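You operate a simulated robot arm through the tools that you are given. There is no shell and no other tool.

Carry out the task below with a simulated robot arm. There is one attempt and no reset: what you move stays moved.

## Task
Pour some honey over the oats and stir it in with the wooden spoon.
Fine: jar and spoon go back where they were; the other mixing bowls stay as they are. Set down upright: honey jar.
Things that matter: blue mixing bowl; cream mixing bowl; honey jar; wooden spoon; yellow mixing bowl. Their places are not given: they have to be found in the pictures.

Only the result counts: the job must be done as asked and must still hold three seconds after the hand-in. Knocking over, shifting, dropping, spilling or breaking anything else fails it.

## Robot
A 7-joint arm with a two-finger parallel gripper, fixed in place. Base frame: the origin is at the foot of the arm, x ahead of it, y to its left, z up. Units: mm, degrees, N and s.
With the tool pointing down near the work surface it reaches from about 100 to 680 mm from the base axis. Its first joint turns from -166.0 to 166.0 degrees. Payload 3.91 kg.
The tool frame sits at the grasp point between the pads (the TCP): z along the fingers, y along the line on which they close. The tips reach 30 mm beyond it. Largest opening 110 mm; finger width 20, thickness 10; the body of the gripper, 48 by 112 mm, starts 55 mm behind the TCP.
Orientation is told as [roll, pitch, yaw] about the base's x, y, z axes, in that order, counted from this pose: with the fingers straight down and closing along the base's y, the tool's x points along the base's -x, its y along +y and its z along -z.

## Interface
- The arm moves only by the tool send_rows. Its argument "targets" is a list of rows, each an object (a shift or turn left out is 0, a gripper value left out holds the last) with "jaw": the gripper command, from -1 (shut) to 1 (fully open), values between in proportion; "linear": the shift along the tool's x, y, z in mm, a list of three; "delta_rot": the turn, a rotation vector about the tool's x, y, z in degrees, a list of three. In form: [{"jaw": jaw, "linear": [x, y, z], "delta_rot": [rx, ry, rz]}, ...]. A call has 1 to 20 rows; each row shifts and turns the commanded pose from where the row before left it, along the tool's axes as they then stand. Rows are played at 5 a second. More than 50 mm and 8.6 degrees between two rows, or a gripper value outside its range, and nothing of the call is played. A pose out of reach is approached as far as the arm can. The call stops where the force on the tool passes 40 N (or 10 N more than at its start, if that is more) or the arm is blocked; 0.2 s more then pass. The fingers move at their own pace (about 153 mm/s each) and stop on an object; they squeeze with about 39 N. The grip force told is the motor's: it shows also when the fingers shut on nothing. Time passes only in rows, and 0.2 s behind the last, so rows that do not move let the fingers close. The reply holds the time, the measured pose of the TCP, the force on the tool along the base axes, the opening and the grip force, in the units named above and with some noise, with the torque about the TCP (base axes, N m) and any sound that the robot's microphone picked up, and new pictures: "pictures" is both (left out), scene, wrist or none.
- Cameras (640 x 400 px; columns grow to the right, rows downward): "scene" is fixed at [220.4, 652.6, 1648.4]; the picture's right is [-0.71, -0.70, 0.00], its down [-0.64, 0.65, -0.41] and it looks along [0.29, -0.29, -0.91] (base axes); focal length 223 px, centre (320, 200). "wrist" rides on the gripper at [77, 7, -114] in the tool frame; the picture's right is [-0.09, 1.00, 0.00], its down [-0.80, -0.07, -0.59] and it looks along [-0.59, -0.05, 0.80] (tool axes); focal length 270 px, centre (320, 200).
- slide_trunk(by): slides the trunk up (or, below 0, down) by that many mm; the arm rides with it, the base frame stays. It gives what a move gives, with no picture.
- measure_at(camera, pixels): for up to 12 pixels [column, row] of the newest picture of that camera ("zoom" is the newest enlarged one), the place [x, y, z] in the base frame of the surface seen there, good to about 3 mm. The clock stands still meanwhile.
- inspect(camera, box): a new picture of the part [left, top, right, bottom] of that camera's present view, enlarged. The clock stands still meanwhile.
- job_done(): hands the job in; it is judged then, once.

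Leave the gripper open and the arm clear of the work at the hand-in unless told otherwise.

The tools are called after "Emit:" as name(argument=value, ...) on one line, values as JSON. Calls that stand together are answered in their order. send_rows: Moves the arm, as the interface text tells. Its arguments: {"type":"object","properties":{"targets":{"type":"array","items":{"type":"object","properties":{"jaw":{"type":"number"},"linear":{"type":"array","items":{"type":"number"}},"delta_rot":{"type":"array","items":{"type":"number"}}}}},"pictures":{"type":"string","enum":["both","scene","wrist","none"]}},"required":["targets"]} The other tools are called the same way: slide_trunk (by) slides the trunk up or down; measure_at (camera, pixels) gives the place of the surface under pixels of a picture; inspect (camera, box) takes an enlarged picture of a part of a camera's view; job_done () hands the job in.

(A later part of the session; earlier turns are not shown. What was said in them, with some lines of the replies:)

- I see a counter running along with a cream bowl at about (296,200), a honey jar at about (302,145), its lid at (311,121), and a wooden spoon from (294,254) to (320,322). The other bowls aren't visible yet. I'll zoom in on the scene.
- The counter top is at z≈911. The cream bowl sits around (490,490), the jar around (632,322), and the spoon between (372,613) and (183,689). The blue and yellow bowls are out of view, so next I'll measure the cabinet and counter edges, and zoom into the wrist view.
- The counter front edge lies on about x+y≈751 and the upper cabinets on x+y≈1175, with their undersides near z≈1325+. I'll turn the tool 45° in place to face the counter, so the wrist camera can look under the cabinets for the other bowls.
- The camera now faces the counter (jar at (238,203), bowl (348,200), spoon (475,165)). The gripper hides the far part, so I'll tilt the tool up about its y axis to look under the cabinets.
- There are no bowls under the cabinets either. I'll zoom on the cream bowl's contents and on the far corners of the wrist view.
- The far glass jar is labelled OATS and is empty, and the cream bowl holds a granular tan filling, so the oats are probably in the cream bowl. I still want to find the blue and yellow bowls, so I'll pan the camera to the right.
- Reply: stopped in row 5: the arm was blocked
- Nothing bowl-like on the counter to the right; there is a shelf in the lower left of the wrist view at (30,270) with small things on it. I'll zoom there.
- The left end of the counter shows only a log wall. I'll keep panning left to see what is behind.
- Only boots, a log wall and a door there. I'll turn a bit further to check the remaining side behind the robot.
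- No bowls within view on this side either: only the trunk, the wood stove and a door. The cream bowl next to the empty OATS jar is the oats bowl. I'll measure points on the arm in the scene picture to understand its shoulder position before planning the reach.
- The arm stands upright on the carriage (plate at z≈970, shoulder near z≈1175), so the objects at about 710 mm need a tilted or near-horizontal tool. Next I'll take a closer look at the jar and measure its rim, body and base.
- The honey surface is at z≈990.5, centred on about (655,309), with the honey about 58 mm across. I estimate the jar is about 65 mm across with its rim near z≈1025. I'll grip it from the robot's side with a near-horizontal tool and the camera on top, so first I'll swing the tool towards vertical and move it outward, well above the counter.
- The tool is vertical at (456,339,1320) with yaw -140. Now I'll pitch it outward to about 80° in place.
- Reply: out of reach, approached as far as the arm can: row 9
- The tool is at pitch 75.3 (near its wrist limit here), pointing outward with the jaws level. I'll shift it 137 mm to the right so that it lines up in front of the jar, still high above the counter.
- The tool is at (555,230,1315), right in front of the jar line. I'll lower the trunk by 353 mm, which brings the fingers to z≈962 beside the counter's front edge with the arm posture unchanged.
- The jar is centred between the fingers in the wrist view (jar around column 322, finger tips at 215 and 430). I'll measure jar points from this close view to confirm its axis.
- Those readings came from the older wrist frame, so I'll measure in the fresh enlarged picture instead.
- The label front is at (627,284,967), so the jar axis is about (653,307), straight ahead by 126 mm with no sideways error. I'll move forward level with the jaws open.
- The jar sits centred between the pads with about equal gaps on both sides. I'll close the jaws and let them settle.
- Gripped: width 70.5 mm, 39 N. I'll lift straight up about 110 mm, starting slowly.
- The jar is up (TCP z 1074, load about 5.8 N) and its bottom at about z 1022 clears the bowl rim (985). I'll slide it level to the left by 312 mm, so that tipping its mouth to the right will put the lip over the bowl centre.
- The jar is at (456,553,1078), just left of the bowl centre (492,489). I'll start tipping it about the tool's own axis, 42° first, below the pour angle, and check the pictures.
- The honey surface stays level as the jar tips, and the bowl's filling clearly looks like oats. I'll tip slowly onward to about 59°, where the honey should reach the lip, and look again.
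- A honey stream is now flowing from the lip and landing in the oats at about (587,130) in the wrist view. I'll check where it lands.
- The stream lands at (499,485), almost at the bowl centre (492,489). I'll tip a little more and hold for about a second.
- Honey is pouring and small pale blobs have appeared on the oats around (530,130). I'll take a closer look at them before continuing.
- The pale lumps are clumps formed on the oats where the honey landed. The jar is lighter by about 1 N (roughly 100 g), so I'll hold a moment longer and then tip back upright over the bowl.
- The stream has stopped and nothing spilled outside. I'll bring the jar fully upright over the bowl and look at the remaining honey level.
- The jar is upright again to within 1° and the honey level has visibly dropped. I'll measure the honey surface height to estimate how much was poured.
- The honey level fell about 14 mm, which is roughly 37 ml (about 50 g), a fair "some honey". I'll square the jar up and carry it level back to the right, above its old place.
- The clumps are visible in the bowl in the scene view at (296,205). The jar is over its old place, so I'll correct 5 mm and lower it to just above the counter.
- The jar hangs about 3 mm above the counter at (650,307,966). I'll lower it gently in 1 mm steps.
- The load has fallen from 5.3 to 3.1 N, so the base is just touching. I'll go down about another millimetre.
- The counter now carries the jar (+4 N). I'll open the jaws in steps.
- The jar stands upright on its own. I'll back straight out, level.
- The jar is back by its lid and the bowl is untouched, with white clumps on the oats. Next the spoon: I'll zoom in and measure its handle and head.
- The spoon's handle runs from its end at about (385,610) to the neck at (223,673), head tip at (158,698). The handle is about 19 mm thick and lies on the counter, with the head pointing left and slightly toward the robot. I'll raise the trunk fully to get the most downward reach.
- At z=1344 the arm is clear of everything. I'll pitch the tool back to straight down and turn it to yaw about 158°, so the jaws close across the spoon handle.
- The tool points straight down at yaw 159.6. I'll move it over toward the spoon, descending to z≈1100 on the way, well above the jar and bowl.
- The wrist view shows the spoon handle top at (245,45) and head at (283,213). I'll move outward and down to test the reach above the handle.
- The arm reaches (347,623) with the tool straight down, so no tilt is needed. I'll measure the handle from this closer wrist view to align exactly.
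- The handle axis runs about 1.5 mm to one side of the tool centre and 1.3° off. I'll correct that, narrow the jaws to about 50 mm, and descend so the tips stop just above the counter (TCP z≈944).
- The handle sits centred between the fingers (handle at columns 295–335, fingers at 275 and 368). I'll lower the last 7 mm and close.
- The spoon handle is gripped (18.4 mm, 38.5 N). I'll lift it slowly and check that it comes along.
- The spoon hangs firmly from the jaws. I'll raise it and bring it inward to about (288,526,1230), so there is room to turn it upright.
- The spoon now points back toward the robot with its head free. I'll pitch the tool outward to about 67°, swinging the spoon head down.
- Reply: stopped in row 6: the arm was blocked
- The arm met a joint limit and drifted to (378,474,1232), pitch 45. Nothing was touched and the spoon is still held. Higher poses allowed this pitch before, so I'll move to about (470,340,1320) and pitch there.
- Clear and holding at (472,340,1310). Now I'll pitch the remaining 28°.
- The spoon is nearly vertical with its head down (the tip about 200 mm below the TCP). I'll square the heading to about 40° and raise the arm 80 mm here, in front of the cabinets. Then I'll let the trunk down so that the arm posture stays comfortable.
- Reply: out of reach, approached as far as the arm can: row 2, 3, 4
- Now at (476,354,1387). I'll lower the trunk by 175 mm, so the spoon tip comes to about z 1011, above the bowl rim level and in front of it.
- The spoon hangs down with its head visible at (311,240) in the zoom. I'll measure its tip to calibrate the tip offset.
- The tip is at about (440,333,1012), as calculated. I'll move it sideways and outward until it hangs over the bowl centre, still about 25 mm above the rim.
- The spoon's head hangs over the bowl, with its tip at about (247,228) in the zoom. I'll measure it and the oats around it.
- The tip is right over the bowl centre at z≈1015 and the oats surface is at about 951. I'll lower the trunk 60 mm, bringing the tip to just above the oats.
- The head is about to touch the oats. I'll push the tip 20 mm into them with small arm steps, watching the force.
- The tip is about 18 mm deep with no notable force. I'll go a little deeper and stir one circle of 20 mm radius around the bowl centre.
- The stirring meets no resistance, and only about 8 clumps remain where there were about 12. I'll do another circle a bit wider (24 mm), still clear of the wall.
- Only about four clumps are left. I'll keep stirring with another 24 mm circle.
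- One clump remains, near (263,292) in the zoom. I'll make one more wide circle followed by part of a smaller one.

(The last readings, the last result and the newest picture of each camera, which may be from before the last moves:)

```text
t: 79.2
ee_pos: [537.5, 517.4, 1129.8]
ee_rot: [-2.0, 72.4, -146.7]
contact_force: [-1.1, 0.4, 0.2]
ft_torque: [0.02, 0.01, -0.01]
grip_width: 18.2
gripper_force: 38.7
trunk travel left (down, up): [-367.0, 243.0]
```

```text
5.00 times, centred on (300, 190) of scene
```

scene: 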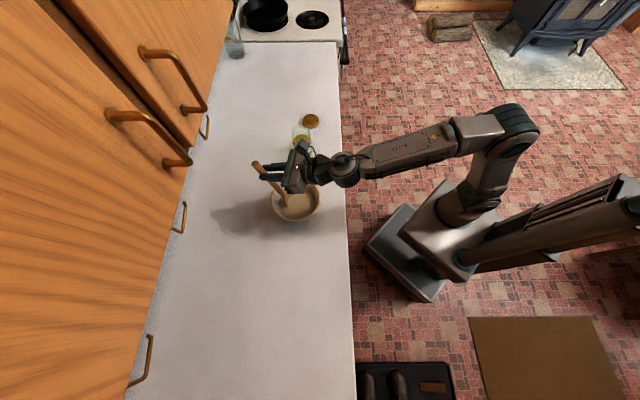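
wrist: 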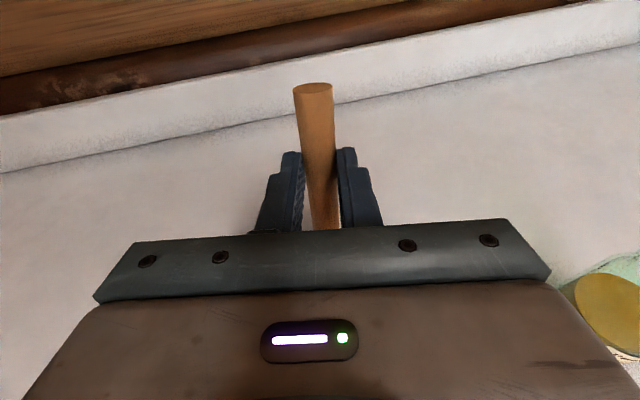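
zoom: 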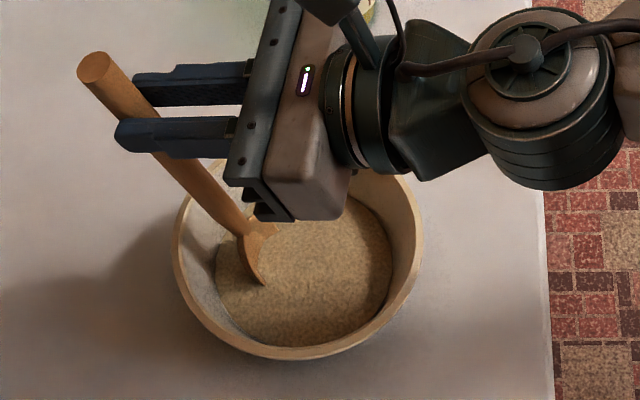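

All visible clumps are gone and the mix looks even. I'll do one last circle for certainty, then return the tip to the centre.

Emit:
send_rows(targets=[{"linear": [3.3, 0, 10.5]}, {"linear": [-1, 12, -3.1]}, {"linear": [-2.6, 8.8, -8.4]}, {"linear": [-3.6, 3.2, -11.4]}, {"linear": [-3.6, -3.2, -11.4]}, {"linear": [-2.6, -8.8, -8.4]}, {"linear": [-1, -12, -3.1]}, {"linear": [1, -12, 3.1]}, {"linear": [2.6, -8.8, 8.4]}, {"linear": [3.6, -3.2, 11.4]}, {"linear": [3.6, 3.2, 11.4]}, {"linear": [2.6, 8.8, 8.4]}, {"linear": [1, 12, 3.1]}, {"linear": [-3.5, 0, -11.3]}, {"linear": [-3.5, 0, -11.3]}, {"linear": [9.5, 0, -3]}, {"linear": [9.5, 0, -3]}], pictures="none")

Emit:
slide_trunk(by=80)

Emit:
inspect(camera="scene", box=[255, 130, 345, 230])

```text
t: 82.8
ee_pos: [527.1, 512.0, 1150.0]
ee_rot: [-2.1, 72.5, -146.8]
contact_force: [-0.3, 0.5, -0.9]
ft_torque: [0.0, -0.01, 0.0]
grip_width: 18.4
gripper_force: 39.1
trunk travel left (down, up): [-367.0, 243.0]
```

```text
t: 84.0
ee_pos: [527.2, 512.7, 1230.6]
ee_rot: [-2.1, 72.4, -146.7]
contact_force: [-0.2, 0.0, -1.3]
ft_torque: [-0.01, 0.05, -0.03]
grip_width: 18.6
gripper_force: 38.8
trunk travel left (down, up): [-447.0, 163.0]
```

```text
4.00 times, centred on (300, 180) of scene
```

zoom: 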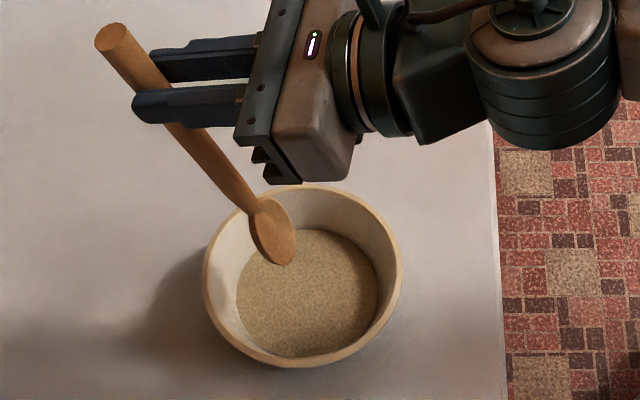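

The oats look evenly mixed, with no clumps, and the spoon is clear of the bowl (tip about z 1030). I'll carry it back toward the right-front, away from the bowl and over the counter edge, along the same path.

Emit:
send_rows(targets=[{"linear": [-9.7, 25.7, -31.1]}, {"linear": [-9.7, 25.7, -31.1]}, {"linear": [-9.7, 25.7, -31.1]}, {"linear": [-9.7, 25.7, -31.1]}], pictures="scene")

Emit:
slide_trunk(by=160)

```text
t: 85.0
ee_pos: [480.1, 353.4, 1229.9]
ee_rot: [-2.2, 72.4, -146.8]
contact_force: [-1.0, -1.0, 0.1]
ft_torque: [-0.03, 0.01, -0.03]
grip_width: 18.4
gripper_force: 39.5
trunk travel left (down, up): [-447.0, 163.0]
```

scene: 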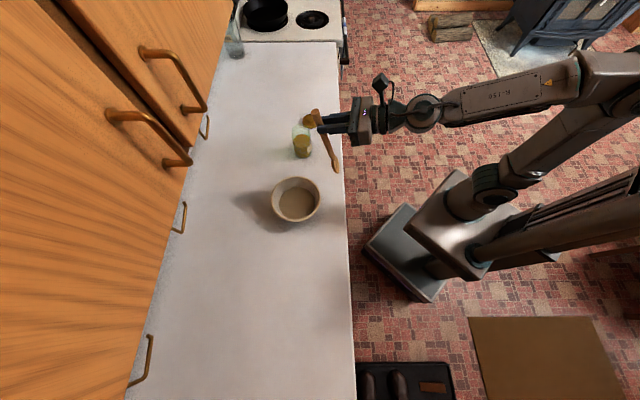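

```text
t: 86.8
ee_pos: [479.9, 353.8, 1388.9]
ee_rot: [-2.0, 72.5, -146.7]
contact_force: [-0.5, 0.5, -0.6]
ft_torque: [0.02, 0.02, -0.01]
grip_width: 18.6
gripper_force: 39.0
trunk travel left (down, up): [-607.0, 3.0]
```

The bowl looks evenly mixed in the scene. The arm is at z=1389 with the trunk at the top, so I'll come down 75 mm and pitch the tool back to straight down, swinging the spoon to horizontal.

Emit:
send_rows(targets=[{"linear": [-35.8, 0, 11.3]}, {"linear": [-35.8, 0, 11.3]}, {"delta_rot": [0, -8.05, 0]}, {"delta_rot": [0, -8.05, 0]}, {"delta_rot": [0, -8.05, 0]}, {"delta_rot": [0, -8.05, 0]}, {"delta_rot": [0, -8.05, 0]}, {"delta_rot": [0, -8.05, 0]}, {"delta_rot": [0, -8.05, 0]}, {"delta_rot": [0, -8.05, 0]}, {"delta_rot": [0, -8.05, 0]}], pictures="scene")

```text
t: 89.2
ee_pos: [485.2, 350.8, 1313.7]
ee_rot: [0.1, 4.6, -146.1]
contact_force: [-0.2, 0.0, -1.1]
ft_torque: [0.01, -0.04, -0.01]
grip_width: 18.5
gripper_force: 39.2
out of reach, approached as far as the arm can: row 4
trunk travel left (down, up): [-607.0, 3.0]
```

scene: 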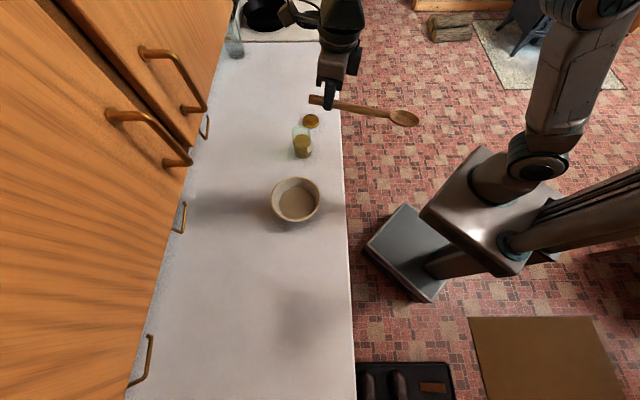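

Almost level (4.6° left over). I'll finish that and turn the tool back to yaw 158.4, the spoon's original direction.

Emit:
send_rows(targets=[{"delta_rot": [0, -4.6, 0]}, {"delta_rot": [0, 0, 7.93]}, {"delta_rot": [0, 0, 7.93]}, {"delta_rot": [0, 0, 7.93]}, {"delta_rot": [0, 0, 7.93]}, {"delta_rot": [0, 0, 7.93]}, {"delta_rot": [0, 0, 7.93]}, {"delta_rot": [0, 0, 7.93]}], pictures="none")

```text
t: 91.0
ee_pos: [483.5, 351.9, 1316.2]
ee_rot: [-0.1, 0.2, 158.2]
contact_force: [-0.3, -0.5, -0.1]
ft_torque: [0.01, -0.01, -0.01]
grip_width: 18.6
gripper_force: 39.2
trunk travel left (down, up): [-607.0, 3.0]
```

Oriented correctly. Now I'll move over the spoon's original place, descending to z≈1065.

Emit:
send_rows(targets=[{"linear": [-25.1, -22.3, 27.9]}, {"linear": [-25.1, -22.3, 27.9]}, {"linear": [-25.1, -22.3, 27.9]}, {"linear": [-25.1, -22.3, 27.9]}, {"linear": [-25.1, -22.3, 27.9]}, {"linear": [-25.1, -22.3, 27.9]}, {"linear": [-25.1, -22.3, 27.9]}, {"linear": [-25.1, -22.3, 27.9]}, {"linear": [-25.1, -22.3, 27.9]}, {}], pictures="both")

```text
t: 93.2
ee_pos: [351.6, 618.5, 1062.3]
ee_rot: [-0.1, 0.2, 158.3]
contact_force: [-0.3, 0.2, 0.7]
ft_torque: [-0.03, -0.04, 0.0]
grip_width: 18.5
gripper_force: 38.7
trunk travel left (down, up): [-607.0, 3.0]
```

scene: 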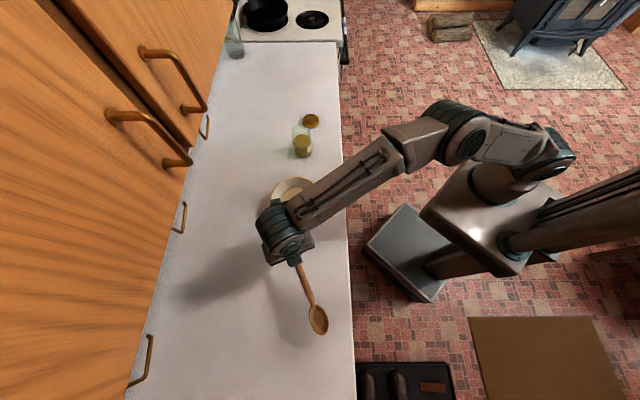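
wrist: 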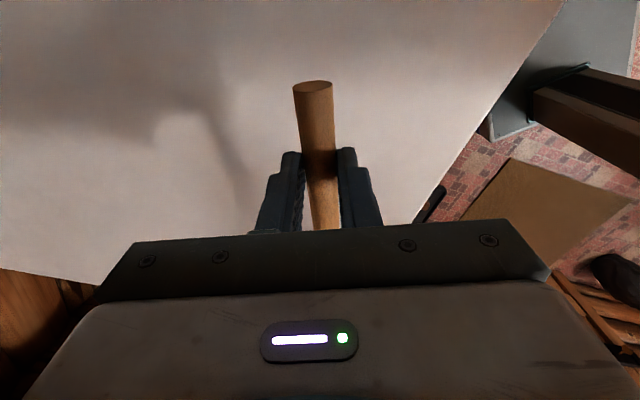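

The spoon is above its place, but the elbow now swings to the right over the bowl. I'll measure the forearm's height to be sure it clears the bowl and jar while lowering.

Emit:
measure_at(camera="scene", pixels=[[330, 200], [360, 180], [400, 150], [440, 130], [460, 140], [510, 145], [305, 250], [318, 318], [302, 280], [290, 182], [281, 240]])

```text
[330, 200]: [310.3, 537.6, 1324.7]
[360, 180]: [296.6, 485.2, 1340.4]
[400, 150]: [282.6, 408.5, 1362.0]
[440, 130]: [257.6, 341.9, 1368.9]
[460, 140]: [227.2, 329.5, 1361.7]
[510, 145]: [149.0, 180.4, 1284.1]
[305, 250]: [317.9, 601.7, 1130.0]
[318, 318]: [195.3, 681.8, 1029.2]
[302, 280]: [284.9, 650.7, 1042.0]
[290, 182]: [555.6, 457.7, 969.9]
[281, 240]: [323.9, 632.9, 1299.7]
```

The forearm is above z 1320, clear of everything. I'll correct the position by about 6 mm and lower to about z 955.

Emit:
send_rows(targets=[{"linear": [-5.8, -1.8, 10]}, {"linear": [0, 0, 35]}, {"linear": [0, 0, 35]}, {"linear": [0, 0, 20]}, {"linear": [0, 0, 7]}, {}], pictures="both")

```text
t: 94.6
ee_pos: [345.6, 624.8, 956.2]
ee_rot: [-0.1, 0.1, 158.4]
contact_force: [0.3, 0.2, -0.1]
ft_torque: [-0.04, -0.04, 0.0]
grip_width: 18.5
gripper_force: 39.3
trunk travel left (down, up): [-607.0, 3.0]
```

scene: 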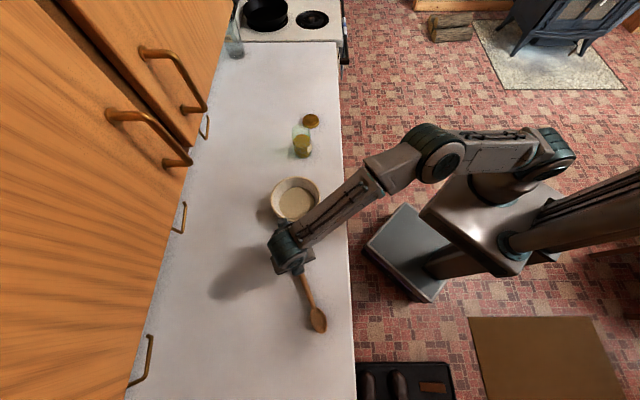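
wrist: 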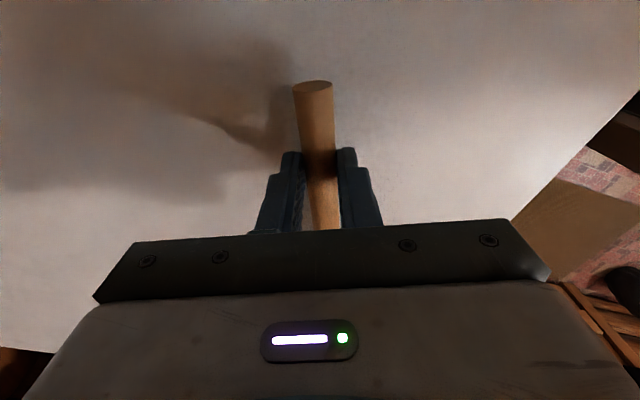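

Within 3 mm of the original grip position. I'll correct and lower in 2 mm steps, watching the force.

Emit:
send_rows(targets=[{"linear": [2, 1.8, 2]}, {"linear": [0, 0, 2]}, {"linear": [0, 0, 2]}, {}], pictures="none")

```text
t: 95.6
ee_pos: [346.1, 622.8, 951.0]
ee_rot: [-0.1, 0.2, 158.4]
contact_force: [0.2, -0.2, -0.6]
ft_torque: [0.03, -0.03, 0.02]
grip_width: 18.5
gripper_force: 38.8
trunk travel left (down, up): [-607.0, 3.0]
```

No contact yet at z 951, so I'll continue down in small steps.

Emit:
send_rows(targets=[{"linear": [0, 0, 1.5]}, {"linear": [0, 0, 1.5]}, {}], pictures="wrist")

```text
t: 96.4
ee_pos: [345.9, 621.4, 948.1]
ee_rot: [-0.2, 0.2, 158.3]
contact_force: [1.0, 0.8, 5.9]
ft_torque: [0.44, 1.1, -0.11]
grip_width: 18.4
gripper_force: 39.0
trunk travel left (down, up): [-607.0, 3.0]
```

wrist: 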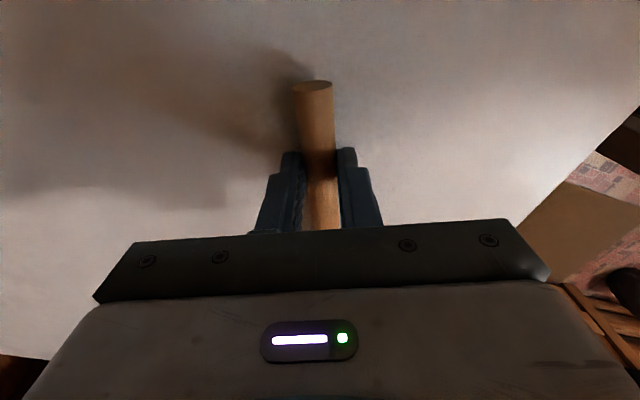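

The head touches first (5.9 N with a lever torque), and the handle is within about 3 mm of the counter. I'll go down one more millimetre, then open the jaws gently.

Emit:
send_rows(targets=[{"linear": [0, 0, 1]}, {"jaw": -0.62}, {"jaw": -0.5}, {"jaw": -0.3}, {"jaw": 0}, {"jaw": 0}], pictures="both")

```text
t: 97.8
ee_pos: [346.7, 621.3, 945.9]
ee_rot: [-0.1, 0.2, 158.3]
contact_force: [0.1, 0.4, -0.1]
ft_torque: [-0.01, -0.01, 0.03]
grip_width: 54.9
gripper_force: 0.1
trunk travel left (down, up): [-607.0, 3.0]
```

scene: 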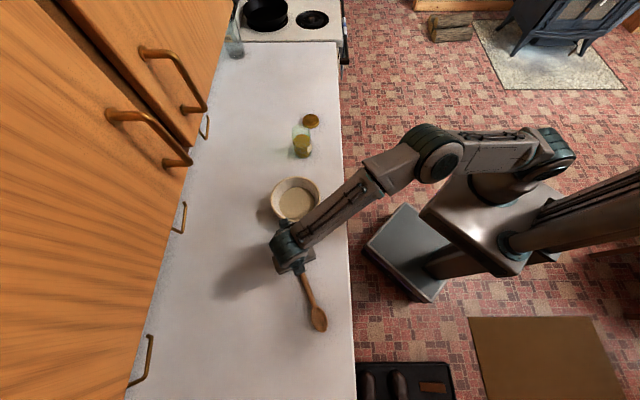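
wrist: 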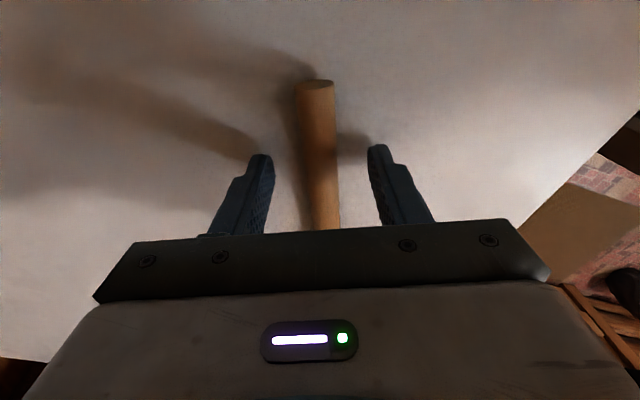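

The spoon is released and lies between the open fingers without touching them. I'll rise straight up and then pull inward, clear of the work.

Emit:
send_rows(targets=[{"linear": [0, 0, -15]}, {"linear": [0, 0, -35]}, {"linear": [0, 0, -45]}, {"linear": [0, 0, -45]}, {"jaw": 1, "linear": [0, 30, -35]}, {"linear": [0, 30, -35]}, {"linear": [0, 40, -20]}, {"linear": [0, 40, -20]}, {"linear": [0, 40, -10]}, {"linear": [0, 40, 0]}, {}], pictures="both")

Emit:
inspect(camera="scene", box=[240, 90, 360, 345])

```text
t: 100.2
ee_pos: [263.9, 416.5, 1205.4]
ee_rot: [-0.1, 0.2, 158.3]
contact_force: [0.5, -0.8, 0.2]
ft_torque: [0.02, -0.01, -0.01]
grip_width: 110.2
gripper_force: 0.0
trunk travel left (down, up): [-607.0, 3.0]
```

scene: 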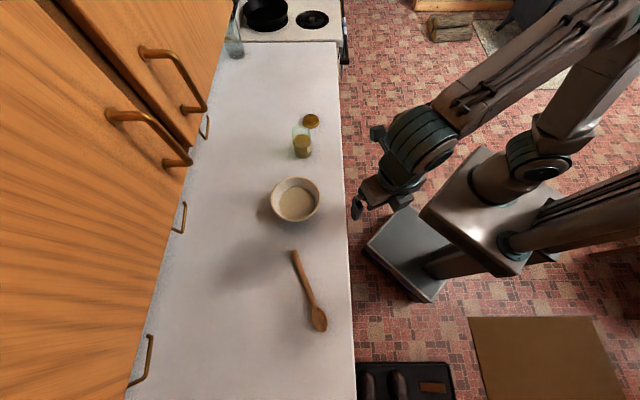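
wrist: 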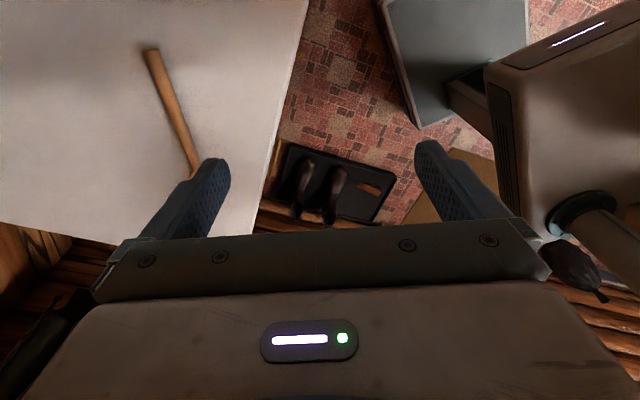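

```text
1.57 times, centred on (300, 218) of scene
```

zoom: 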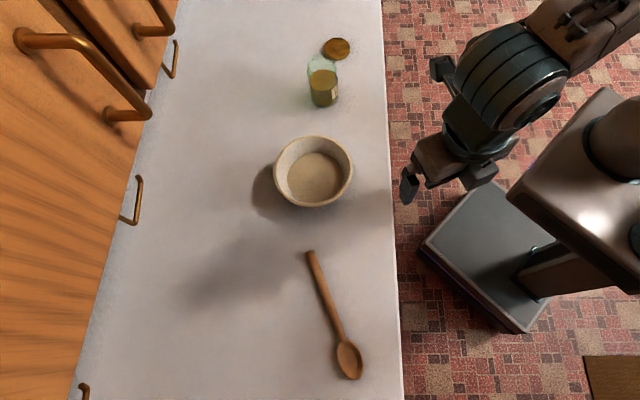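

Everything is in place: jar at (302,147), bowl at (296,200), spoon from (294,252) to (320,328). I'll check their positions against the original ones with a closer view.

Emit:
measure_at(camera="scene", pixels=[[295, 254], [304, 282], [312, 303], [318, 318], [322, 330], [302, 141], [303, 152], [296, 178], [273, 200], [318, 198], [296, 205], [311, 121]])

Emit:
inspect(camera="scene", box=[276, 240, 340, 340])

Emit:
inspect(camera="scene", box=[260, 100, 340, 230])

```text
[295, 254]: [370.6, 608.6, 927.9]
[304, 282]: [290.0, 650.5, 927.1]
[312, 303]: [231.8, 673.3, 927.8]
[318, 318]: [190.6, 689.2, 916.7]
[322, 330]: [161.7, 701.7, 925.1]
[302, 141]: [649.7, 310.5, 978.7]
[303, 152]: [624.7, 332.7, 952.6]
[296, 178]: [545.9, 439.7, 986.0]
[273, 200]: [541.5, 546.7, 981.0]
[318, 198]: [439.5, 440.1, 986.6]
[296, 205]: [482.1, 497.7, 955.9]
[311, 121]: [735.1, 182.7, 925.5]
```

```text
4.00 times, centred on (308, 290) of scene
```

zoom: 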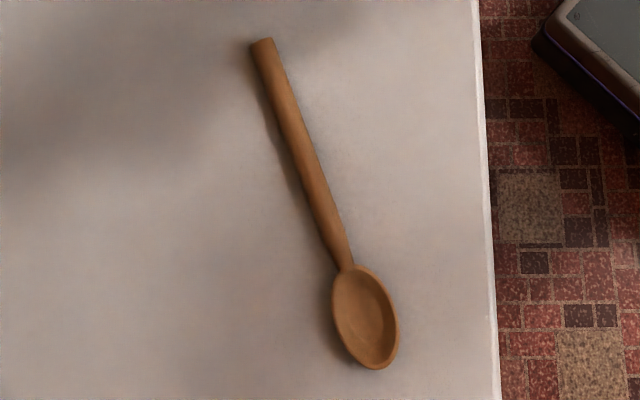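

```text
3.08 times, centred on (300, 165) of scene
```

zoom: 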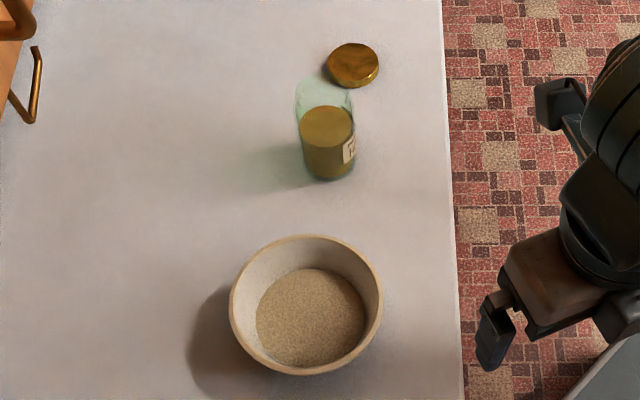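

The job looks complete:
- **Spoon:** back within a few millimetres of where it lay.
- **Jar:** upright beside its lid.
- **Cream bowl:** unmoved, with the honey stirred evenly into the oats and no spill on the counter.
- **Arm:** gripper open and clear of the work.

I'm handing the job in.

Emit:
job_done()

```text
The job is handed in.
```

I poured about 37 ml of honey over the oats and stirred it in with the wooden spoon until no clumps were visible. The job is handed in.

- **Oats:** they were in the cream bowl. I identified them by their texture and by the empty jar labelled OATS at the far end of the counter. The bowl is within about 3 mm of where it started.
- **Honey jar:** it stands upright beside its lid, a few millimetres from its original spot.
- **Spoon:** it lies in its original place, within about 5 mm and turned by about 1°.
- **Blue and yellow bowls:** I never saw them, on the counter or in the parts of the room the cameras could see. I touched no bowl other than the cream one.
- **Spills and hand-in pose:** I saw no honey outside the bowl. The gripper was open and the arm clear of the counter at the hand-in.
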